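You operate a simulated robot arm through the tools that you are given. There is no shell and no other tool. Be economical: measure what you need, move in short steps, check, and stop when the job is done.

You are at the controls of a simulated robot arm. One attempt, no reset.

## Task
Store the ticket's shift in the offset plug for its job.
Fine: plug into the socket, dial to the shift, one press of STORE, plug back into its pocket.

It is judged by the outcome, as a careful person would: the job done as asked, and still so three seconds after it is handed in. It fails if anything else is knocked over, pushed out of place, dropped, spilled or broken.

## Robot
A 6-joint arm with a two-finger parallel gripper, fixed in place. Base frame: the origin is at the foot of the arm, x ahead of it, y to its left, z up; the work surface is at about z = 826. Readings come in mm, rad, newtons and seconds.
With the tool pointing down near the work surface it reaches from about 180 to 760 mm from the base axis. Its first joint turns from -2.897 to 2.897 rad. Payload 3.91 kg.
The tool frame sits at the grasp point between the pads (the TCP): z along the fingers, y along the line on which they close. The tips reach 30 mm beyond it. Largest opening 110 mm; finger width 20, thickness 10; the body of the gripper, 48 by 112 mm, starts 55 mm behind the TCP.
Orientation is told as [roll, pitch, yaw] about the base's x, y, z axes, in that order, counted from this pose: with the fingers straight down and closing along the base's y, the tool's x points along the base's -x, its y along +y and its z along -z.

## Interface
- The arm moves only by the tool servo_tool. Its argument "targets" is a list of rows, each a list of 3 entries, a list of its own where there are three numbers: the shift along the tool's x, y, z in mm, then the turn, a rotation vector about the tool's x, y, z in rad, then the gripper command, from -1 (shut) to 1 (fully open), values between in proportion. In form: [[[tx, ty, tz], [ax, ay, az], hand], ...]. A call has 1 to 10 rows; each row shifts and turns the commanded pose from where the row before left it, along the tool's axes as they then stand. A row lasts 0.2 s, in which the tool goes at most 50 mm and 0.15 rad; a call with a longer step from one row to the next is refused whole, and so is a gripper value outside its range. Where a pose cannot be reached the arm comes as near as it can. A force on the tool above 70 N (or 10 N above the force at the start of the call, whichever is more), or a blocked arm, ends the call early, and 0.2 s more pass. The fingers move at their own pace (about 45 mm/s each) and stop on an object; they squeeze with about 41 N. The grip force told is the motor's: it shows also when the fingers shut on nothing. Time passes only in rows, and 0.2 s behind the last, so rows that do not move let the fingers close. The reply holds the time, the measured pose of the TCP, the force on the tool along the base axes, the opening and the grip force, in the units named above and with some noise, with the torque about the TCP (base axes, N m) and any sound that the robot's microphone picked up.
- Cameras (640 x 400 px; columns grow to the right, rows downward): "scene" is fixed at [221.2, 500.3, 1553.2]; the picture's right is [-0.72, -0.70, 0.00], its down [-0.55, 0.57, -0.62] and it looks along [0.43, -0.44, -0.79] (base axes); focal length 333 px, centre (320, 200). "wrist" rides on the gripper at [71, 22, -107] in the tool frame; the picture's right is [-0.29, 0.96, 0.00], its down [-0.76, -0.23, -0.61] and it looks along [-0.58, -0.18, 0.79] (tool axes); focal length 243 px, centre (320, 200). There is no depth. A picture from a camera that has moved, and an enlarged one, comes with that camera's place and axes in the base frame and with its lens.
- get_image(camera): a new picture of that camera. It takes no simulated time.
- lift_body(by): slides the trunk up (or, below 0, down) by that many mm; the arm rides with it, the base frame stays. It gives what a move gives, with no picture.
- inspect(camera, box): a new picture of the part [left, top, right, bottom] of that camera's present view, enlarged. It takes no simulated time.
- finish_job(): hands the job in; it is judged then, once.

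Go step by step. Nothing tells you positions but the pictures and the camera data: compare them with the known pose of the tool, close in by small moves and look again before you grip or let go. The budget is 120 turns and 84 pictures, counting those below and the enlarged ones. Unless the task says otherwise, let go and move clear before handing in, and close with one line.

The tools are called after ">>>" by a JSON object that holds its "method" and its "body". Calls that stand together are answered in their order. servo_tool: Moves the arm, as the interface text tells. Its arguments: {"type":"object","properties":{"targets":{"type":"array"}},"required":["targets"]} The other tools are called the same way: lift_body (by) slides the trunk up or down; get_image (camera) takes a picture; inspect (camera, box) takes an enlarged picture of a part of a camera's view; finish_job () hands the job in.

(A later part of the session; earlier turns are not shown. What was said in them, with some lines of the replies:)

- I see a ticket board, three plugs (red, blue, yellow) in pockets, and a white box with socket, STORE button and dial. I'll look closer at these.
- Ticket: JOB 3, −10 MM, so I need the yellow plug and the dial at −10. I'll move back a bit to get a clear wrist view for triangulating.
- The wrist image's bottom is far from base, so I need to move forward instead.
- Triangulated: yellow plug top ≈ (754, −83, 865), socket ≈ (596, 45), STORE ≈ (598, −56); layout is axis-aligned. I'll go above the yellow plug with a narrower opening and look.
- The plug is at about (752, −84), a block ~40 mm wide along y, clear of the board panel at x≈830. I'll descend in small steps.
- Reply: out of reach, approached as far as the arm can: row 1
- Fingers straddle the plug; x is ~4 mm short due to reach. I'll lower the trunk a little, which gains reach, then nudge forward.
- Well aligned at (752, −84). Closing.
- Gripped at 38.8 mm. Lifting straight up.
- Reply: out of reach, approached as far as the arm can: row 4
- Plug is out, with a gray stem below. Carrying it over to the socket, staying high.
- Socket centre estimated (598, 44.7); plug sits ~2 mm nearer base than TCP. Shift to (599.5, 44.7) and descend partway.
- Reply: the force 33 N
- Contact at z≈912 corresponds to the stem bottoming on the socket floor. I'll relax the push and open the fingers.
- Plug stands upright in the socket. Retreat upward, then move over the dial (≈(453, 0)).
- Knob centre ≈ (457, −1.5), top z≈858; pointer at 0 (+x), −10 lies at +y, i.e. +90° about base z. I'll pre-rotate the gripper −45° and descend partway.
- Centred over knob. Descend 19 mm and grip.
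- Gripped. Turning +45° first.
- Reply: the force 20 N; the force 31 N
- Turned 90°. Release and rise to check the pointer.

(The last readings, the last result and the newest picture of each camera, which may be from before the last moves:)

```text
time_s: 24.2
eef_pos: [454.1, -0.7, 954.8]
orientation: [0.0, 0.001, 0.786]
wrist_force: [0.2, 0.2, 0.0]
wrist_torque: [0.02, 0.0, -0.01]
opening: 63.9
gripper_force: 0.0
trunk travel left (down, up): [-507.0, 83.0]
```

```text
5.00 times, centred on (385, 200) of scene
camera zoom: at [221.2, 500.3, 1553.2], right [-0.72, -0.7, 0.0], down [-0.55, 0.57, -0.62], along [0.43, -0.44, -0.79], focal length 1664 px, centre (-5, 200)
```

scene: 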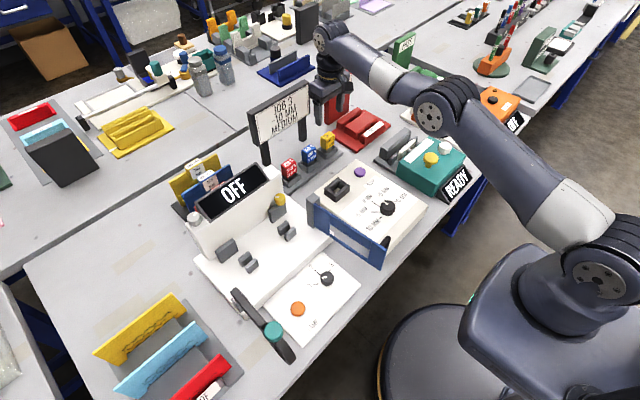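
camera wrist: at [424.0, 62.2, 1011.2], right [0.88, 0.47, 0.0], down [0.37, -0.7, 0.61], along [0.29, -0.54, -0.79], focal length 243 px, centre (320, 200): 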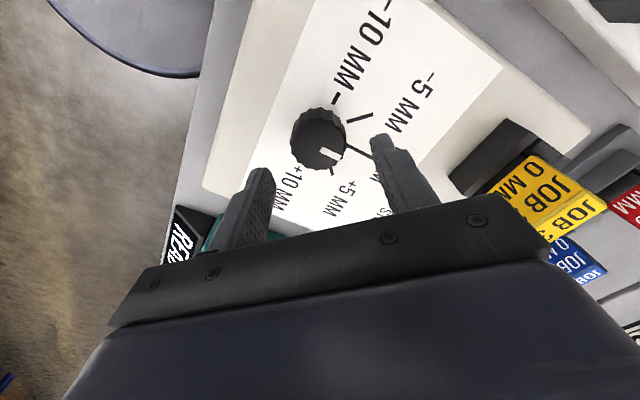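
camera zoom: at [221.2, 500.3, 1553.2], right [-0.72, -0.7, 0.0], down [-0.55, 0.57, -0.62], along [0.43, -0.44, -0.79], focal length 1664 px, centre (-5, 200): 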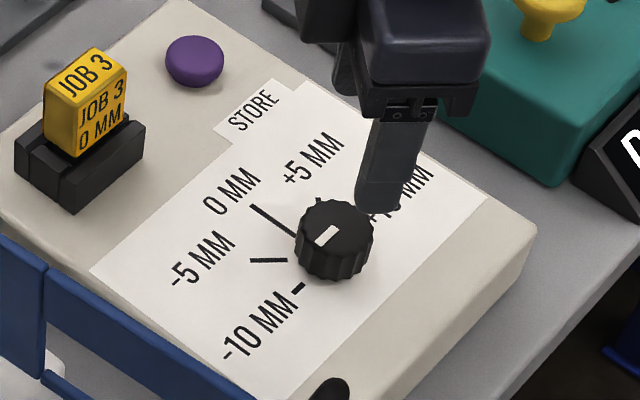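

Pointer is right at −10. Now close fingers, square up the tool and go above STORE.

>>> {"method": "servo_tool", "body": {"targets": [[[0, 0, 0], [0, 0, 0.131], -1], [[0, 0, 0], [0, 0, 0.131], -1], [[0, 0, 0], [0, 0, 0.131], -1], [[0, 0, 0], [0, 0, 0.131], -1], [[0, 0, 0], [0, 0, 0.131], -1], [[0, 0, 0], [0, 0, 0.131], -1], [[-36, -14, 0], [0, 0, 0], -1], [[-36, -14, 0], [0, 0, 0], -1], [[-36, -14, 0], [0, 0, 0], -1], [[-34, -13, 0], [0, 0, 0], -1]]}}

>>> {"method": "get_image", "body": {"camera": "wrist"}}

>>> {"method": "inspect", "body": {"camera": "scene", "box": [320, 120, 420, 200]}}

```text
time_s: 26.4
eef_pos: [598.2, -55.9, 953.8]
orientation: [0.0, 0.0, 0.0]
wrist_force: [-1.2, -0.1, -0.6]
wrist_torque: [-0.01, -0.02, -0.02]
opening: 0.0
gripper_force: 37.2
trunk travel left (down, up): [-507.0, 83.0]
```

```text
37 pictures are left
camera wrist: at [527.5, -34.2, 1062.6], right [0.29, 0.96, 0.0], down [0.76, -0.23, 0.61], along [0.58, -0.18, -0.79], focal length 243 px, centre (320, 200)
```

wrist: 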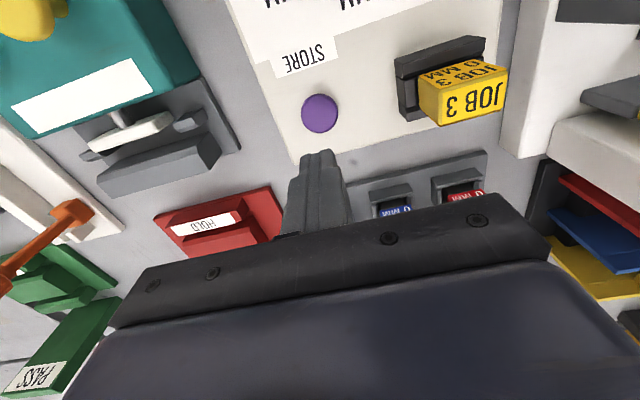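

```text
5.00 times, centred on (370, 160) of scene
camera zoom: at [221.2, 500.3, 1553.2], right [-0.72, -0.7, 0.0], down [-0.55, 0.57, -0.62], along [0.43, -0.44, -0.79], focal length 1664 px, centre (70, 400)
```

zoom: 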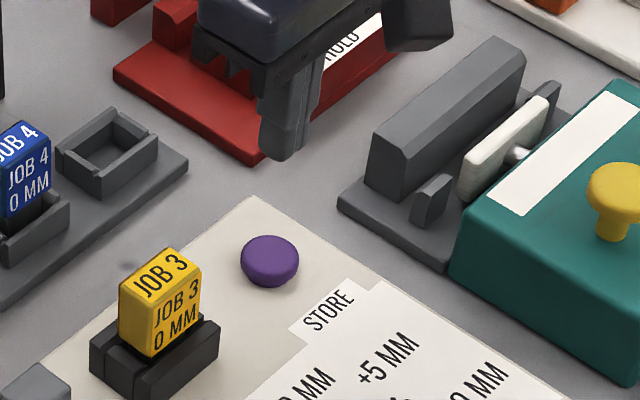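

>>> {"method": "servo_tool", "body": {"targets": [[[1.5, 0.5, 25], [0, 0, 0], -1], [[0, 0, 25], [0, 0, 0], -1], [[0, 0, 18], [0, 0, 0], -1], [[0, 0, 0], [0, 0, 0], -1]]}}

>>> {"method": "inspect", "body": {"camera": "wrist", "box": [240, 80, 400, 200]}}

>>> {"method": "inspect", "body": {"camera": "scene", "box": [320, 120, 420, 200]}}

```text
time_s: 27.4
eef_pos: [594.6, -55.1, 886.3]
orientation: [0.0, 0.0, 0.0]
wrist_force: [0.4, -0.4, -0.8]
wrist_torque: [0.0, -0.02, -0.02]
opening: 0.1
gripper_force: 37.5
trunk travel left (down, up): [-507.0, 83.0]
```

```text
3.33 times, centred on (320, 140) of wrist
camera zoom: at [525.3, -33.6, 993.8], right [0.29, 0.96, 0.0], down [0.76, -0.23, 0.61], along [0.58, -0.18, -0.79], focal length 809 px, centre (320, 400)
```

zoom: 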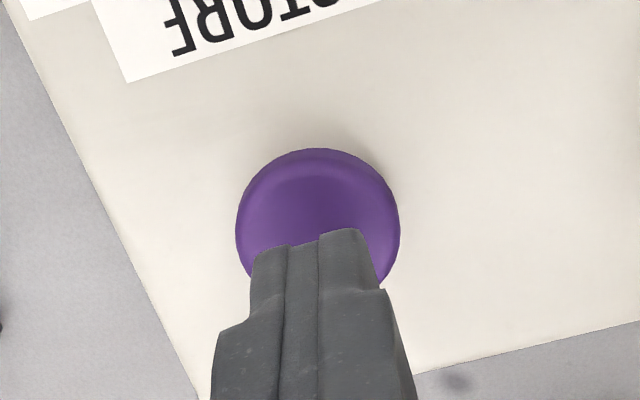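

```text
5.00 times, centred on (370, 160) of scene
camera zoom: at [221.2, 500.3, 1553.2], right [-0.72, -0.7, 0.0], down [-0.55, 0.57, -0.62], along [0.43, -0.44, -0.79], focal length 1664 px, centre (70, 400)
```

zoom: 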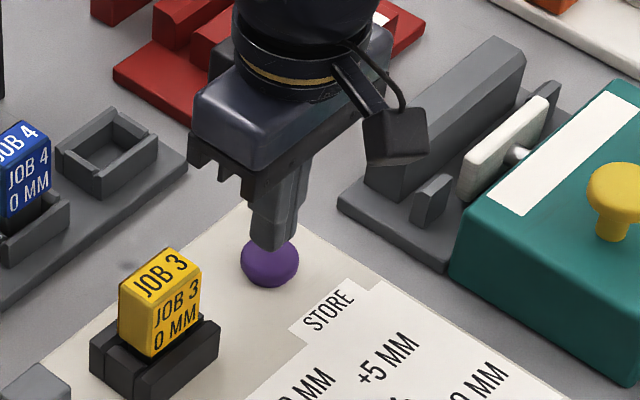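

Tip is over the button. Pressing down gradually.

>>> {"method": "servo_tool", "body": {"targets": [[[0, 0, 5], [0, 0, 0], -1], [[0, 0, 3], [0, 0, 0], -1], [[0, 0, 3], [0, 0, 0], -1], [[0, 0, 2], [0, 0, 0], -1]]}}

```text
time_s: 28.4
eef_pos: [595.6, -54.7, 872.5]
orientation: [0.0, -0.002, -0.001]
wrist_force: [0.3, 0.5, 1.1]
wrist_torque: [-0.02, 0.02, 0.02]
opening: 0.0
gripper_force: 37.4
trunk travel left (down, up): [-507.0, 83.0]
```

>>> {"method": "servo_tool", "body": {"targets": [[[0, 0, 2], [0, 0, 0], -1], [[0, 0, 2], [0, 0, 0], -1]]}}

```text
time_s: 29.1
eef_pos: [596.6, -55.0, 868.9]
orientation: [0.002, -0.001, 0.0]
wrist_force: [0.8, 2.5, 3.4]
wrist_torque: [0.08, -0.01, 0.02]
opening: 0.0
gripper_force: 37.7
trunk travel left (down, up): [-507.0, 83.0]
heard: click
```

Click heard — one press. Release and rise, then check.

>>> {"method": "servo_tool", "body": {"targets": [[[0, 0, -20], [0, 0, 0], -1], [[0, 0, -40], [0, 0, 0], -1], [[0, 0, -30], [0, 0, 0], -1], [[0, 0, 0], [0, 0, 0], -1]]}}

>>> {"method": "inspect", "body": {"camera": "scene", "box": [310, 130, 430, 230]}}

```text
time_s: 30.1
eef_pos: [596.7, -55.7, 961.2]
orientation: [0.0, 0.002, 0.0]
wrist_force: [-0.2, 0.5, 0.0]
wrist_torque: [0.01, -0.01, -0.03]
opening: 0.0
gripper_force: 37.9
trunk travel left (down, up): [-507.0, 83.0]
```

```text
4.00 times, centred on (370, 180) of scene
camera zoom: at [221.2, 500.3, 1553.2], right [-0.72, -0.7, 0.0], down [-0.55, 0.57, -0.62], along [0.43, -0.44, -0.79], focal length 1331 px, centre (120, 280)
```

zoom: 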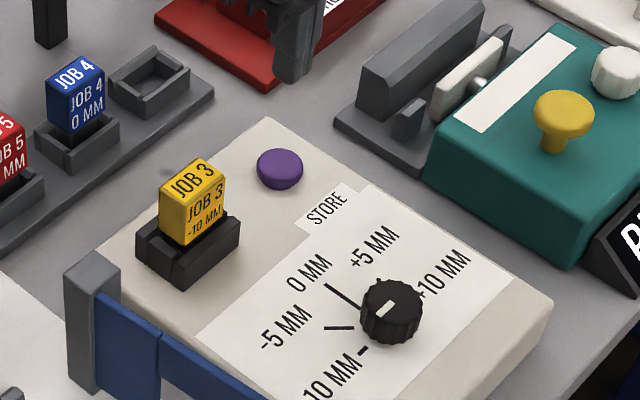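

The plug now reads −10 MM. Return above it with open fingers.

>>> {"method": "servo_tool", "body": {"targets": [[[0, 0, -25], [0, 0, 0], 0.2], [[-1, 34, 0], [0, 0, 0], 0.2], [[-1, 34, 0], [0, 0, 0], 0.2], [[0, 32.5, 0], [0, 0, 0], 0.2], [[0, 0, 20], [0, 0, 0], 0.2], [[0, 0, 10], [0, 0, 0], 0.2], [[0, 0, 0], [0, 0, 0], 0.2]]}}

>>> {"method": "inspect", "body": {"camera": "wrist", "box": [220, 60, 420, 220]}}

```text
time_s: 31.6
eef_pos: [598.1, 45.9, 954.2]
orientation: [0.0, 0.001, -0.001]
wrist_force: [-0.1, -0.3, 0.0]
wrist_torque: [0.0, 0.0, 0.03]
opening: 66.0
gripper_force: 0.0
trunk travel left (down, up): [-507.0, 83.0]
```

```text
2.50 times, centred on (320, 140) of wrist
camera zoom: at [528.0, 67.3, 1062.7], right [0.29, 0.96, 0.0], down [0.76, -0.23, 0.61], along [0.58, -0.18, -0.79], focal length 606 px, centre (320, 350)
```

zoom: 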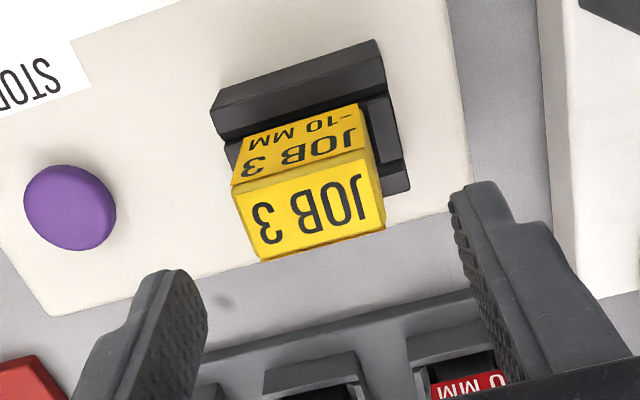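

>>> {"method": "servo_tool", "body": {"targets": [[[0, -1.2, 22], [0, 0, 0], 0.2], [[0, 0, 12], [0, 0, 0], 0.2], [[0, 0, 8], [0, 0, 0], 0.2], [[0, 0, 0], [0, 0, 0], 0.2], [[0, 0, 0], [0, 0, 0], -1], [[0, 0, 0], [0, 0, 0], -1], [[0, 0, 0], [0, 0, 0], -1]]}}

>>> {"method": "inspect", "body": {"camera": "wrist", "box": [220, 60, 420, 220]}}

```text
time_s: 33.2
eef_pos: [597.5, 43.4, 911.6]
orientation: [0.0, -0.001, -0.001]
wrist_force: [-0.6, -0.4, -0.3]
wrist_torque: [-0.03, -0.01, 0.0]
opening: 38.7
gripper_force: 41.0
trunk travel left (down, up): [-507.0, 83.0]
```

```text
2.50 times, centred on (320, 140) of wrist
camera zoom: at [528.1, 65.1, 1020.3], right [0.29, 0.96, 0.0], down [0.76, -0.23, 0.61], along [0.58, -0.18, -0.79], focal length 606 px, centre (320, 350)
```

zoom: 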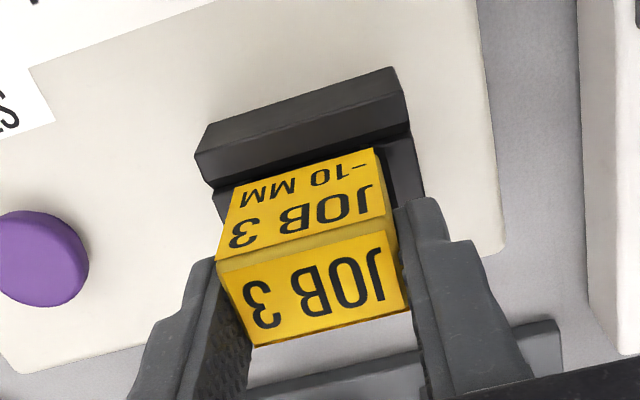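

Gripped. I'll lift with the trunk itself (+65), which also improves reach for the far pocket.

>>> {"method": "lift_body", "body": {"by": 65}}

```text
time_s: 34.3
eef_pos: [598.5, 44.5, 978.1]
orientation: [-0.001, -0.001, 0.001]
wrist_force: [0.4, 0.1, -1.1]
wrist_torque: [-0.01, -0.01, 0.0]
opening: 38.8
gripper_force: 40.9
trunk travel left (down, up): [-572.0, 18.0]
```

>>> {"method": "servo_tool", "body": {"targets": [[[-30, -25.7, 0], [0, 0, 0], -1], [[-30, -25.7, 0], [0, 0, 0], -1], [[-30, -25.7, 0], [0, 0, 0], -1], [[-30, -25.7, 0], [0, 0, 0], -1], [[-30, -25.7, 15], [0, 0, 0], -1], [[-4.5, 0, 15], [0, 0, 0], -1], [[0, 0, 0], [0, 0, 0], -1]]}}

>>> {"method": "inspect", "body": {"camera": "wrist", "box": [220, 60, 420, 220]}}

>>> {"method": "inspect", "body": {"camera": "scene", "box": [270, 80, 370, 180]}}

```text
time_s: 35.9
eef_pos: [753.0, -84.2, 944.9]
orientation: [-0.001, 0.001, 0.001]
wrist_force: [1.2, 0.4, -0.2]
wrist_torque: [0.02, 0.01, 0.02]
opening: 38.6
gripper_force: 40.8
trunk travel left (down, up): [-572.0, 18.0]
```

```text
2.50 times, centred on (320, 140) of wrist
camera zoom: at [683.3, -62.8, 1053.6], right [0.29, 0.96, 0.0], down [0.76, -0.23, 0.61], along [0.58, -0.18, -0.79], focal length 606 px, centre (320, 350)
```

zoom: 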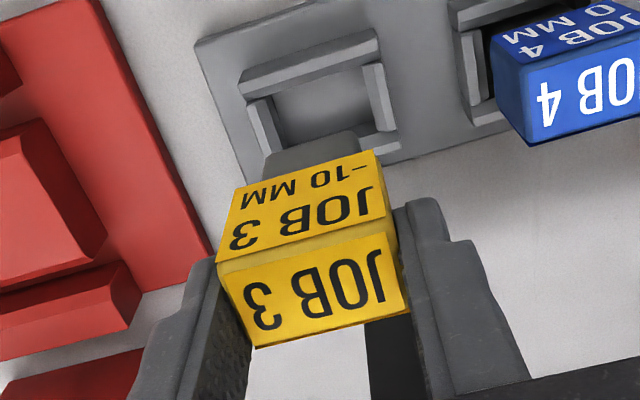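

```text
4.00 times, centred on (320, 130) of scene
camera zoom: at [221.2, 500.3, 1553.2], right [-0.72, -0.7, 0.0], down [-0.55, 0.57, -0.62], along [0.43, -0.44, -0.79], focal length 1331 px, centre (320, 480)
```

zoom: 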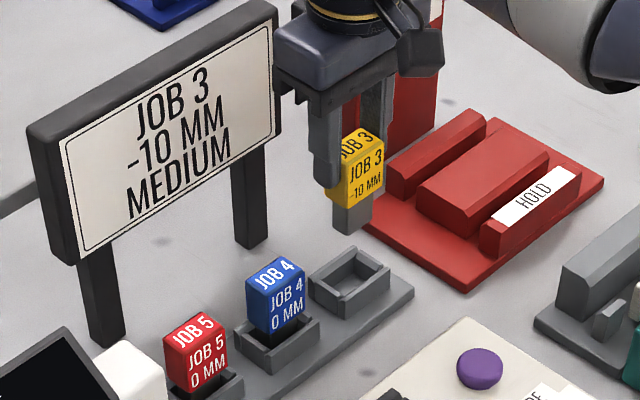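

Aligned over the pocket; descend partway and check.

>>> {"method": "servo_tool", "body": {"targets": [[[0, 0, 15], [0, 0, 0], -1], [[0, 0, 15], [0, 0, 0], -1], [[0, 0, 0], [0, 0, 0], -1]]}}

>>> {"method": "inspect", "body": {"camera": "wrist", "box": [220, 60, 420, 220]}}

>>> {"method": "inspect", "body": {"camera": "scene", "box": [290, 100, 360, 170]}}

```text
time_s: 36.7
eef_pos: [752.7, -82.2, 917.3]
orientation: [0.0, 0.0, -0.001]
wrist_force: [0.3, 0.1, -1.0]
wrist_torque: [-0.03, 0.0, -0.01]
opening: 39.0
gripper_force: 41.1
trunk travel left (down, up): [-572.0, 18.0]
```

```text
2.50 times, centred on (320, 140) of wrist
camera zoom: at [683.1, -62.0, 1025.0], right [0.29, 0.96, 0.0], down [0.76, -0.23, 0.61], along [0.58, -0.18, -0.79], focal length 606 px, centre (320, 350)
```

zoom: 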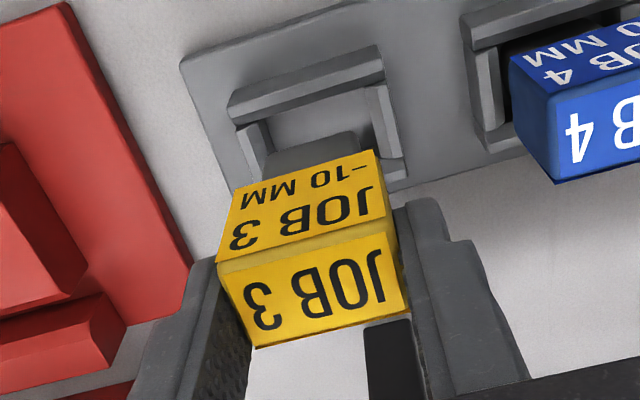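

```text
5.71 times, centred on (325, 135) of scene
camera zoom: at [221.2, 500.3, 1553.2], right [-0.72, -0.7, 0.0], down [-0.55, 0.57, -0.62], along [0.43, -0.44, -0.79], focal length 1901 px, centre (291, 571)
```

zoom: 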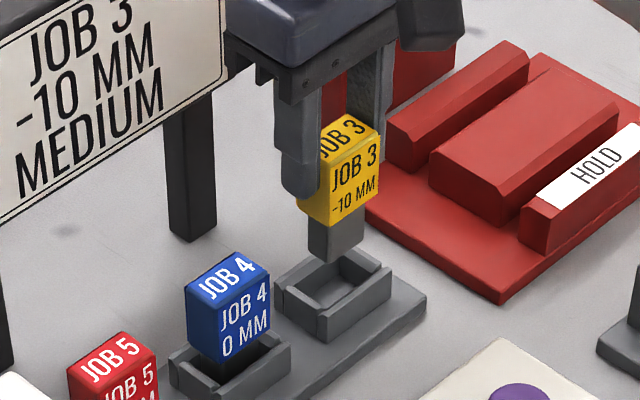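

>>> {"method": "servo_tool", "body": {"targets": [[[0, 0, 6], [0, 0, 0], -1], [[0, 0, 5], [0, 0, 0], -1], [[0, 0, 0], [0, 0, 0], -1]]}}

>>> {"method": "inspect", "body": {"camera": "wrist", "box": [240, 60, 400, 180]}}

>>> {"method": "inspect", "body": {"camera": "scene", "box": [290, 100, 360, 170]}}

```text
time_s: 37.5
eef_pos: [751.7, -84.7, 906.7]
orientation: [-0.001, 0.0, 0.0]
wrist_force: [-0.7, 0.0, -0.2]
wrist_torque: [0.01, 0.0, -0.05]
opening: 38.9
gripper_force: 41.0
trunk travel left (down, up): [-572.0, 18.0]
```

```text
3.33 times, centred on (320, 120) of wrist
camera zoom: at [682.3, -63.9, 1014.3], right [0.29, 0.96, 0.0], down [0.76, -0.23, 0.61], along [0.58, -0.18, -0.79], focal length 809 px, centre (320, 467)
```

zoom: 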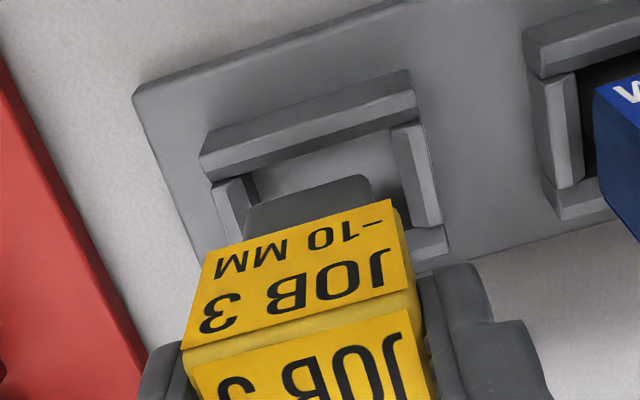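

```text
5.71 times, centred on (325, 135) of scene
camera zoom: at [221.2, 500.3, 1553.2], right [-0.72, -0.7, 0.0], down [-0.55, 0.57, -0.62], along [0.43, -0.44, -0.79], focal length 1901 px, centre (291, 571)
```

zoom: 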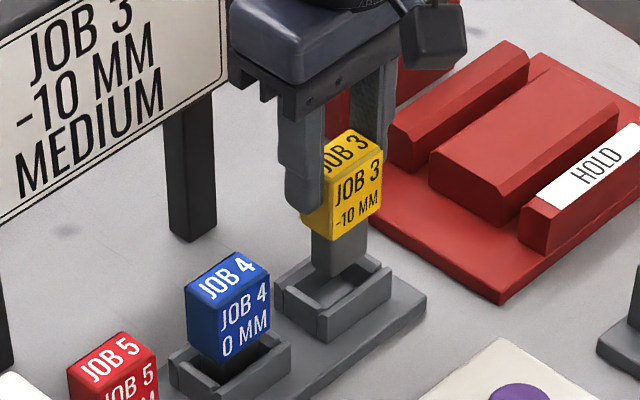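

Stem appears ~3 mm too far to −y relative to the pocket opening; nudge +y 2.5, +x 1 and look again.

>>> {"method": "servo_tool", "body": {"targets": [[[-1, 2.5, 0], [0, 0, 0], -1], [[0, 0, 0], [0, 0, 0], -1]]}}

>>> {"method": "inspect", "body": {"camera": "wrist", "box": [240, 60, 400, 180]}}

>>> {"method": "inspect", "body": {"camera": "scene", "box": [300, 120, 350, 165]}}

```text
time_s: 38.1
eef_pos: [754.2, -81.5, 906.8]
orientation: [-0.001, 0.001, 0.0]
wrist_force: [0.3, -0.1, -0.8]
wrist_torque: [0.01, 0.03, -0.02]
opening: 38.7
gripper_force: 41.1
trunk travel left (down, up): [-572.0, 18.0]
```

```text
3.33 times, centred on (320, 120) of wrist
camera zoom: at [683.5, -61.2, 1014.3], right [0.29, 0.96, 0.0], down [0.76, -0.23, 0.61], along [0.58, -0.18, -0.79], focal length 809 px, centre (320, 467)
```

zoom: 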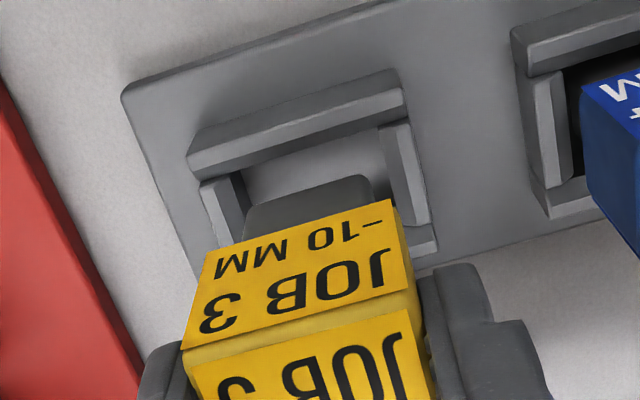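

```text
8.89 times, centred on (325, 142) of scene
camera zoom: at [221.2, 500.3, 1553.2], right [-0.72, -0.7, 0.0], down [-0.55, 0.57, -0.62], along [0.43, -0.44, -0.79], focal length 2957 px, centre (276, 711)
```

zoom: 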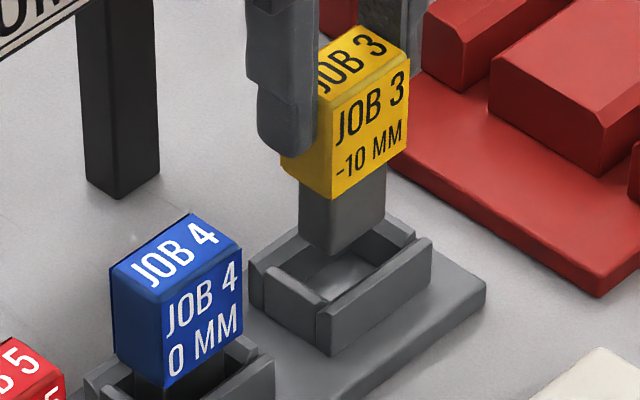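

>>> {"method": "servo_tool", "body": {"targets": [[[0, 0.8, 4], [0, 0, 0], -1], [[0, 0, 4], [0, 0, 0], -1], [[0, 0, 0], [0, 0, 0], -1]]}}

>>> {"method": "inspect", "body": {"camera": "wrist", "box": [240, 60, 400, 180]}}

>>> {"method": "inspect", "body": {"camera": "scene", "box": [300, 120, 350, 165]}}

```text
time_s: 38.9
eef_pos: [754.2, -80.3, 898.0]
orientation: [0.001, -0.002, 0.001]
wrist_force: [1.2, 0.1, -0.1]
wrist_torque: [0.0, 0.02, -0.02]
opening: 38.8
gripper_force: 41.2
trunk travel left (down, up): [-572.0, 18.0]
```

```text
3.33 times, centred on (320, 120) of wrist
camera zoom: at [683.5, -60.3, 1005.5], right [0.29, 0.96, 0.0], down [0.76, -0.23, 0.61], along [0.58, -0.18, -0.79], focal length 809 px, centre (320, 467)
```

zoom: 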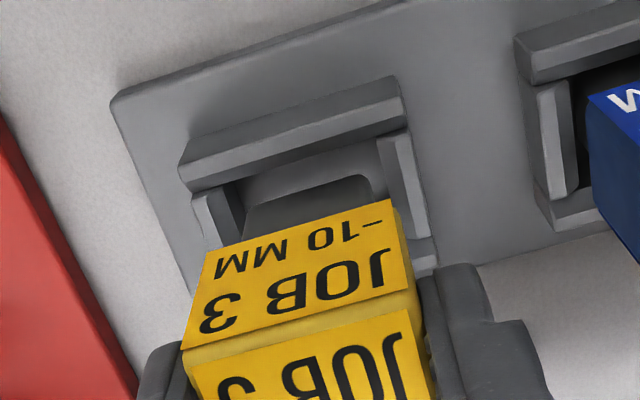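

```text
8.89 times, centred on (325, 142) of scene
camera zoom: at [221.2, 500.3, 1553.2], right [-0.72, -0.7, 0.0], down [-0.55, 0.57, -0.62], along [0.43, -0.44, -0.79], focal length 2957 px, centre (276, 711)
```

zoom: 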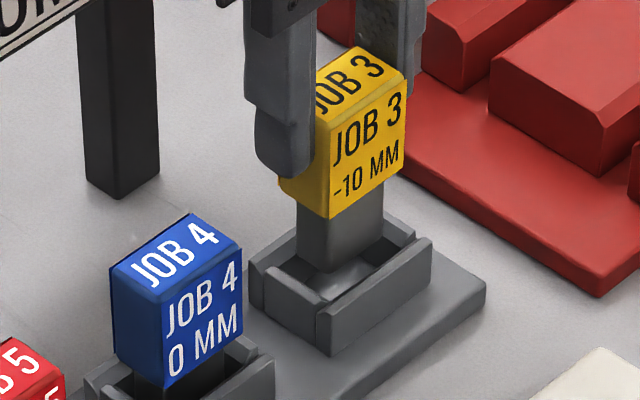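

Gaps look balanced and the stem is entering. Continue slowly.

>>> {"method": "servo_tool", "body": {"targets": [[[0, 0, 4], [0, 0, 0], -1], [[0, 0, 4], [0, 0, 0], -1], [[0, 0, 4], [0, 0, 0], -1], [[0, 0, 0], [0, 0, 0], -1]]}}

>>> {"method": "inspect", "body": {"camera": "scene", "box": [300, 120, 350, 165]}}

```text
time_s: 39.9
eef_pos: [754.2, -80.5, 886.1]
orientation: [0.0, -0.001, 0.001]
wrist_force: [-0.6, 0.0, -0.7]
wrist_torque: [0.03, -0.02, 0.0]
opening: 39.0
gripper_force: 40.9
trunk travel left (down, up): [-572.0, 18.0]
```

```text
8.89 times, centred on (325, 142) of scene
camera zoom: at [221.2, 500.3, 1553.2], right [-0.72, -0.7, 0.0], down [-0.55, 0.57, -0.62], along [0.43, -0.44, -0.79], focal length 2957 px, centre (276, 711)
```

zoom: 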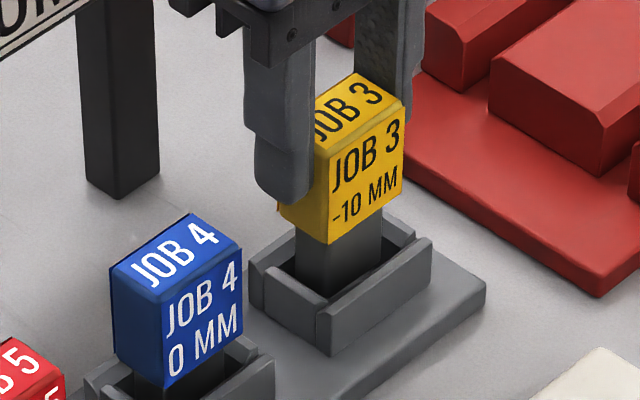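

Going in freely. Continue to the seat (≈876).

>>> {"method": "servo_tool", "body": {"targets": [[[0, 0, 4], [0, 0, 0], -1], [[0, 0, 3], [0, 0, 0], -1], [[0, 0, 2.5], [0, 0, 0], -1], [[0, 0, 0], [0, 0, 0], -1]]}}

>>> {"method": "inspect", "body": {"camera": "scene", "box": [300, 120, 350, 165]}}

```text
time_s: 40.9
eef_pos: [753.5, -81.0, 877.6]
orientation: [0.0, -0.003, 0.002]
wrist_force: [-0.5, -0.6, 0.5]
wrist_torque: [-0.04, 0.0, 0.02]
opening: 38.9
gripper_force: 40.9
trunk travel left (down, up): [-572.0, 18.0]
```

```text
8.89 times, centred on (325, 142) of scene
camera zoom: at [221.2, 500.3, 1553.2], right [-0.72, -0.7, 0.0], down [-0.55, 0.57, -0.62], along [0.43, -0.44, -0.79], focal length 2957 px, centre (276, 711)
```

zoom: 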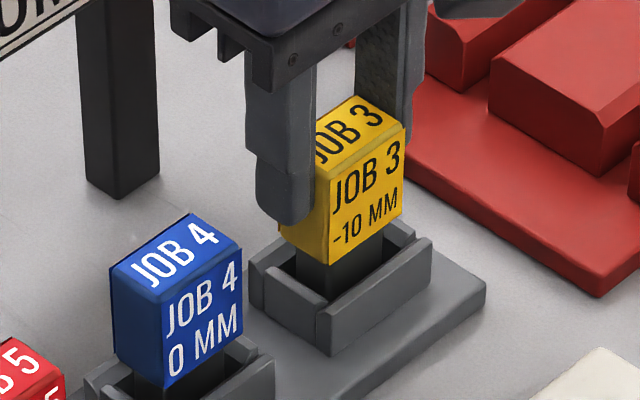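

>>> {"method": "servo_tool", "body": {"targets": [[[0, 0, 1.5], [0, 0, 0], -1], [[0, 0, 1.5], [0, 0, 0], -1], [[0, 0, 0], [0, 0, 0], -1]]}}

```text
time_s: 41.7
eef_pos: [753.2, -80.6, 873.7]
orientation: [0.0, -0.006, 0.001]
wrist_force: [-0.3, -0.6, 1.4]
wrist_torque: [-0.02, 0.05, 0.0]
opening: 38.9
gripper_force: 40.7
trunk travel left (down, up): [-572.0, 18.0]
```

>>> {"method": "servo_tool", "body": {"targets": [[[0, 0, 1.5], [0, 0, 0], -1], [[0, 0, 0], [0, 0, 0], -1]]}}

>>> {"method": "inspect", "body": {"camera": "scene", "box": [300, 120, 350, 165]}}

```text
time_s: 42.3
eef_pos: [752.8, -80.2, 874.7]
orientation: [0.001, -0.005, 0.001]
wrist_force: [0.0, -0.3, 11.2]
wrist_torque: [0.06, 0.06, 0.03]
opening: 38.6
gripper_force: 41.2
trunk travel left (down, up): [-572.0, 18.0]
```

```text
8.89 times, centred on (325, 142) of scene
camera zoom: at [221.2, 500.3, 1553.2], right [-0.72, -0.7, 0.0], down [-0.55, 0.57, -0.62], along [0.43, -0.44, -0.79], focal length 2957 px, centre (276, 711)
```

zoom: 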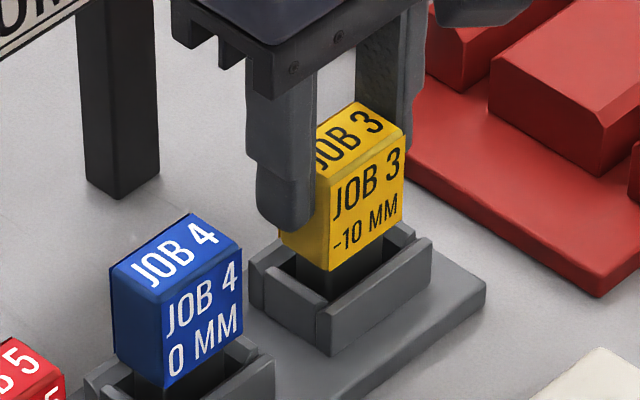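

Seated. Ease off, open and rise.

>>> {"method": "servo_tool", "body": {"targets": [[[0, 0, -1], [0, 0, 0], -1], [[0, 0, 0], [0, 0, 0], 0.15], [[0, 0, 0], [0, 0, 0], 0.15], [[0, 0, 0], [0, 0, 0], 0.15], [[2, 0, -20], [0, 0, 0], 0.15], [[5, 0, -30], [0, 0, 0], 0.15], [[10, 0, -40], [0, 0, 0], 0.15], [[40, 0, -20], [0, 0, 0], 0.15], [[45, 0, 0], [0, 0, 0], 0.15], [[0, 0, 0], [0, 0, 0], 0.15]]}}

>>> {"method": "get_image", "body": {"camera": "scene"}}

>>> {"method": "inspect", "body": {"camera": "scene", "box": [270, 120, 430, 240]}}

```text
time_s: 44.5
eef_pos: [650.1, -81.4, 983.4]
orientation: [0.0, 0.0, 0.001]
wrist_force: [-0.3, 0.0, -0.7]
wrist_torque: [-0.02, -0.05, -0.03]
opening: 63.1
gripper_force: 0.0
trunk travel left (down, up): [-572.0, 18.0]
```

```text
17 pictures are left
```

scene: 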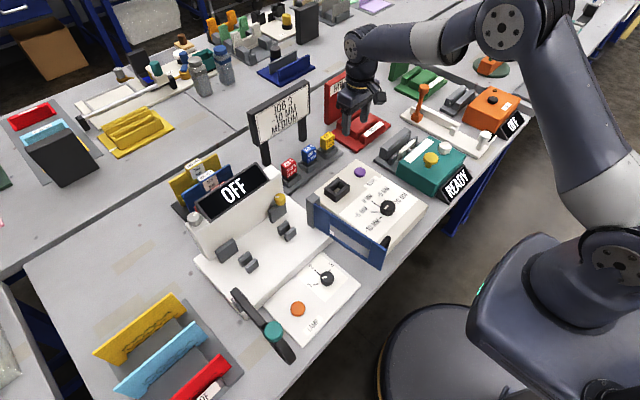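

```text
3.33 times, centred on (350, 180) of scene
camera zoom: at [221.2, 500.3, 1553.2], right [-0.72, -0.7, 0.0], down [-0.55, 0.57, -0.62], along [0.43, -0.44, -0.79], focal length 1109 px, centre (220, 267)
```

zoom: 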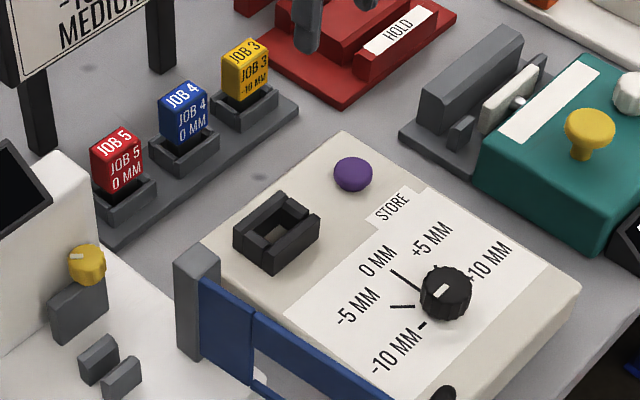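

The yellow JOB 3 plug reads −10 MM and stands in its pocket like its neighbours. The dial is at −10, nothing else has moved, and the arm is clear, so I'm handing in.

>>> {"method": "finish_job", "body": {}}

```text
The job is handed in.
```

I stored the −10 MM shift in the yellow JOB 3 plug with one press of STORE, put the plug back in its pocket, and handed the job in.
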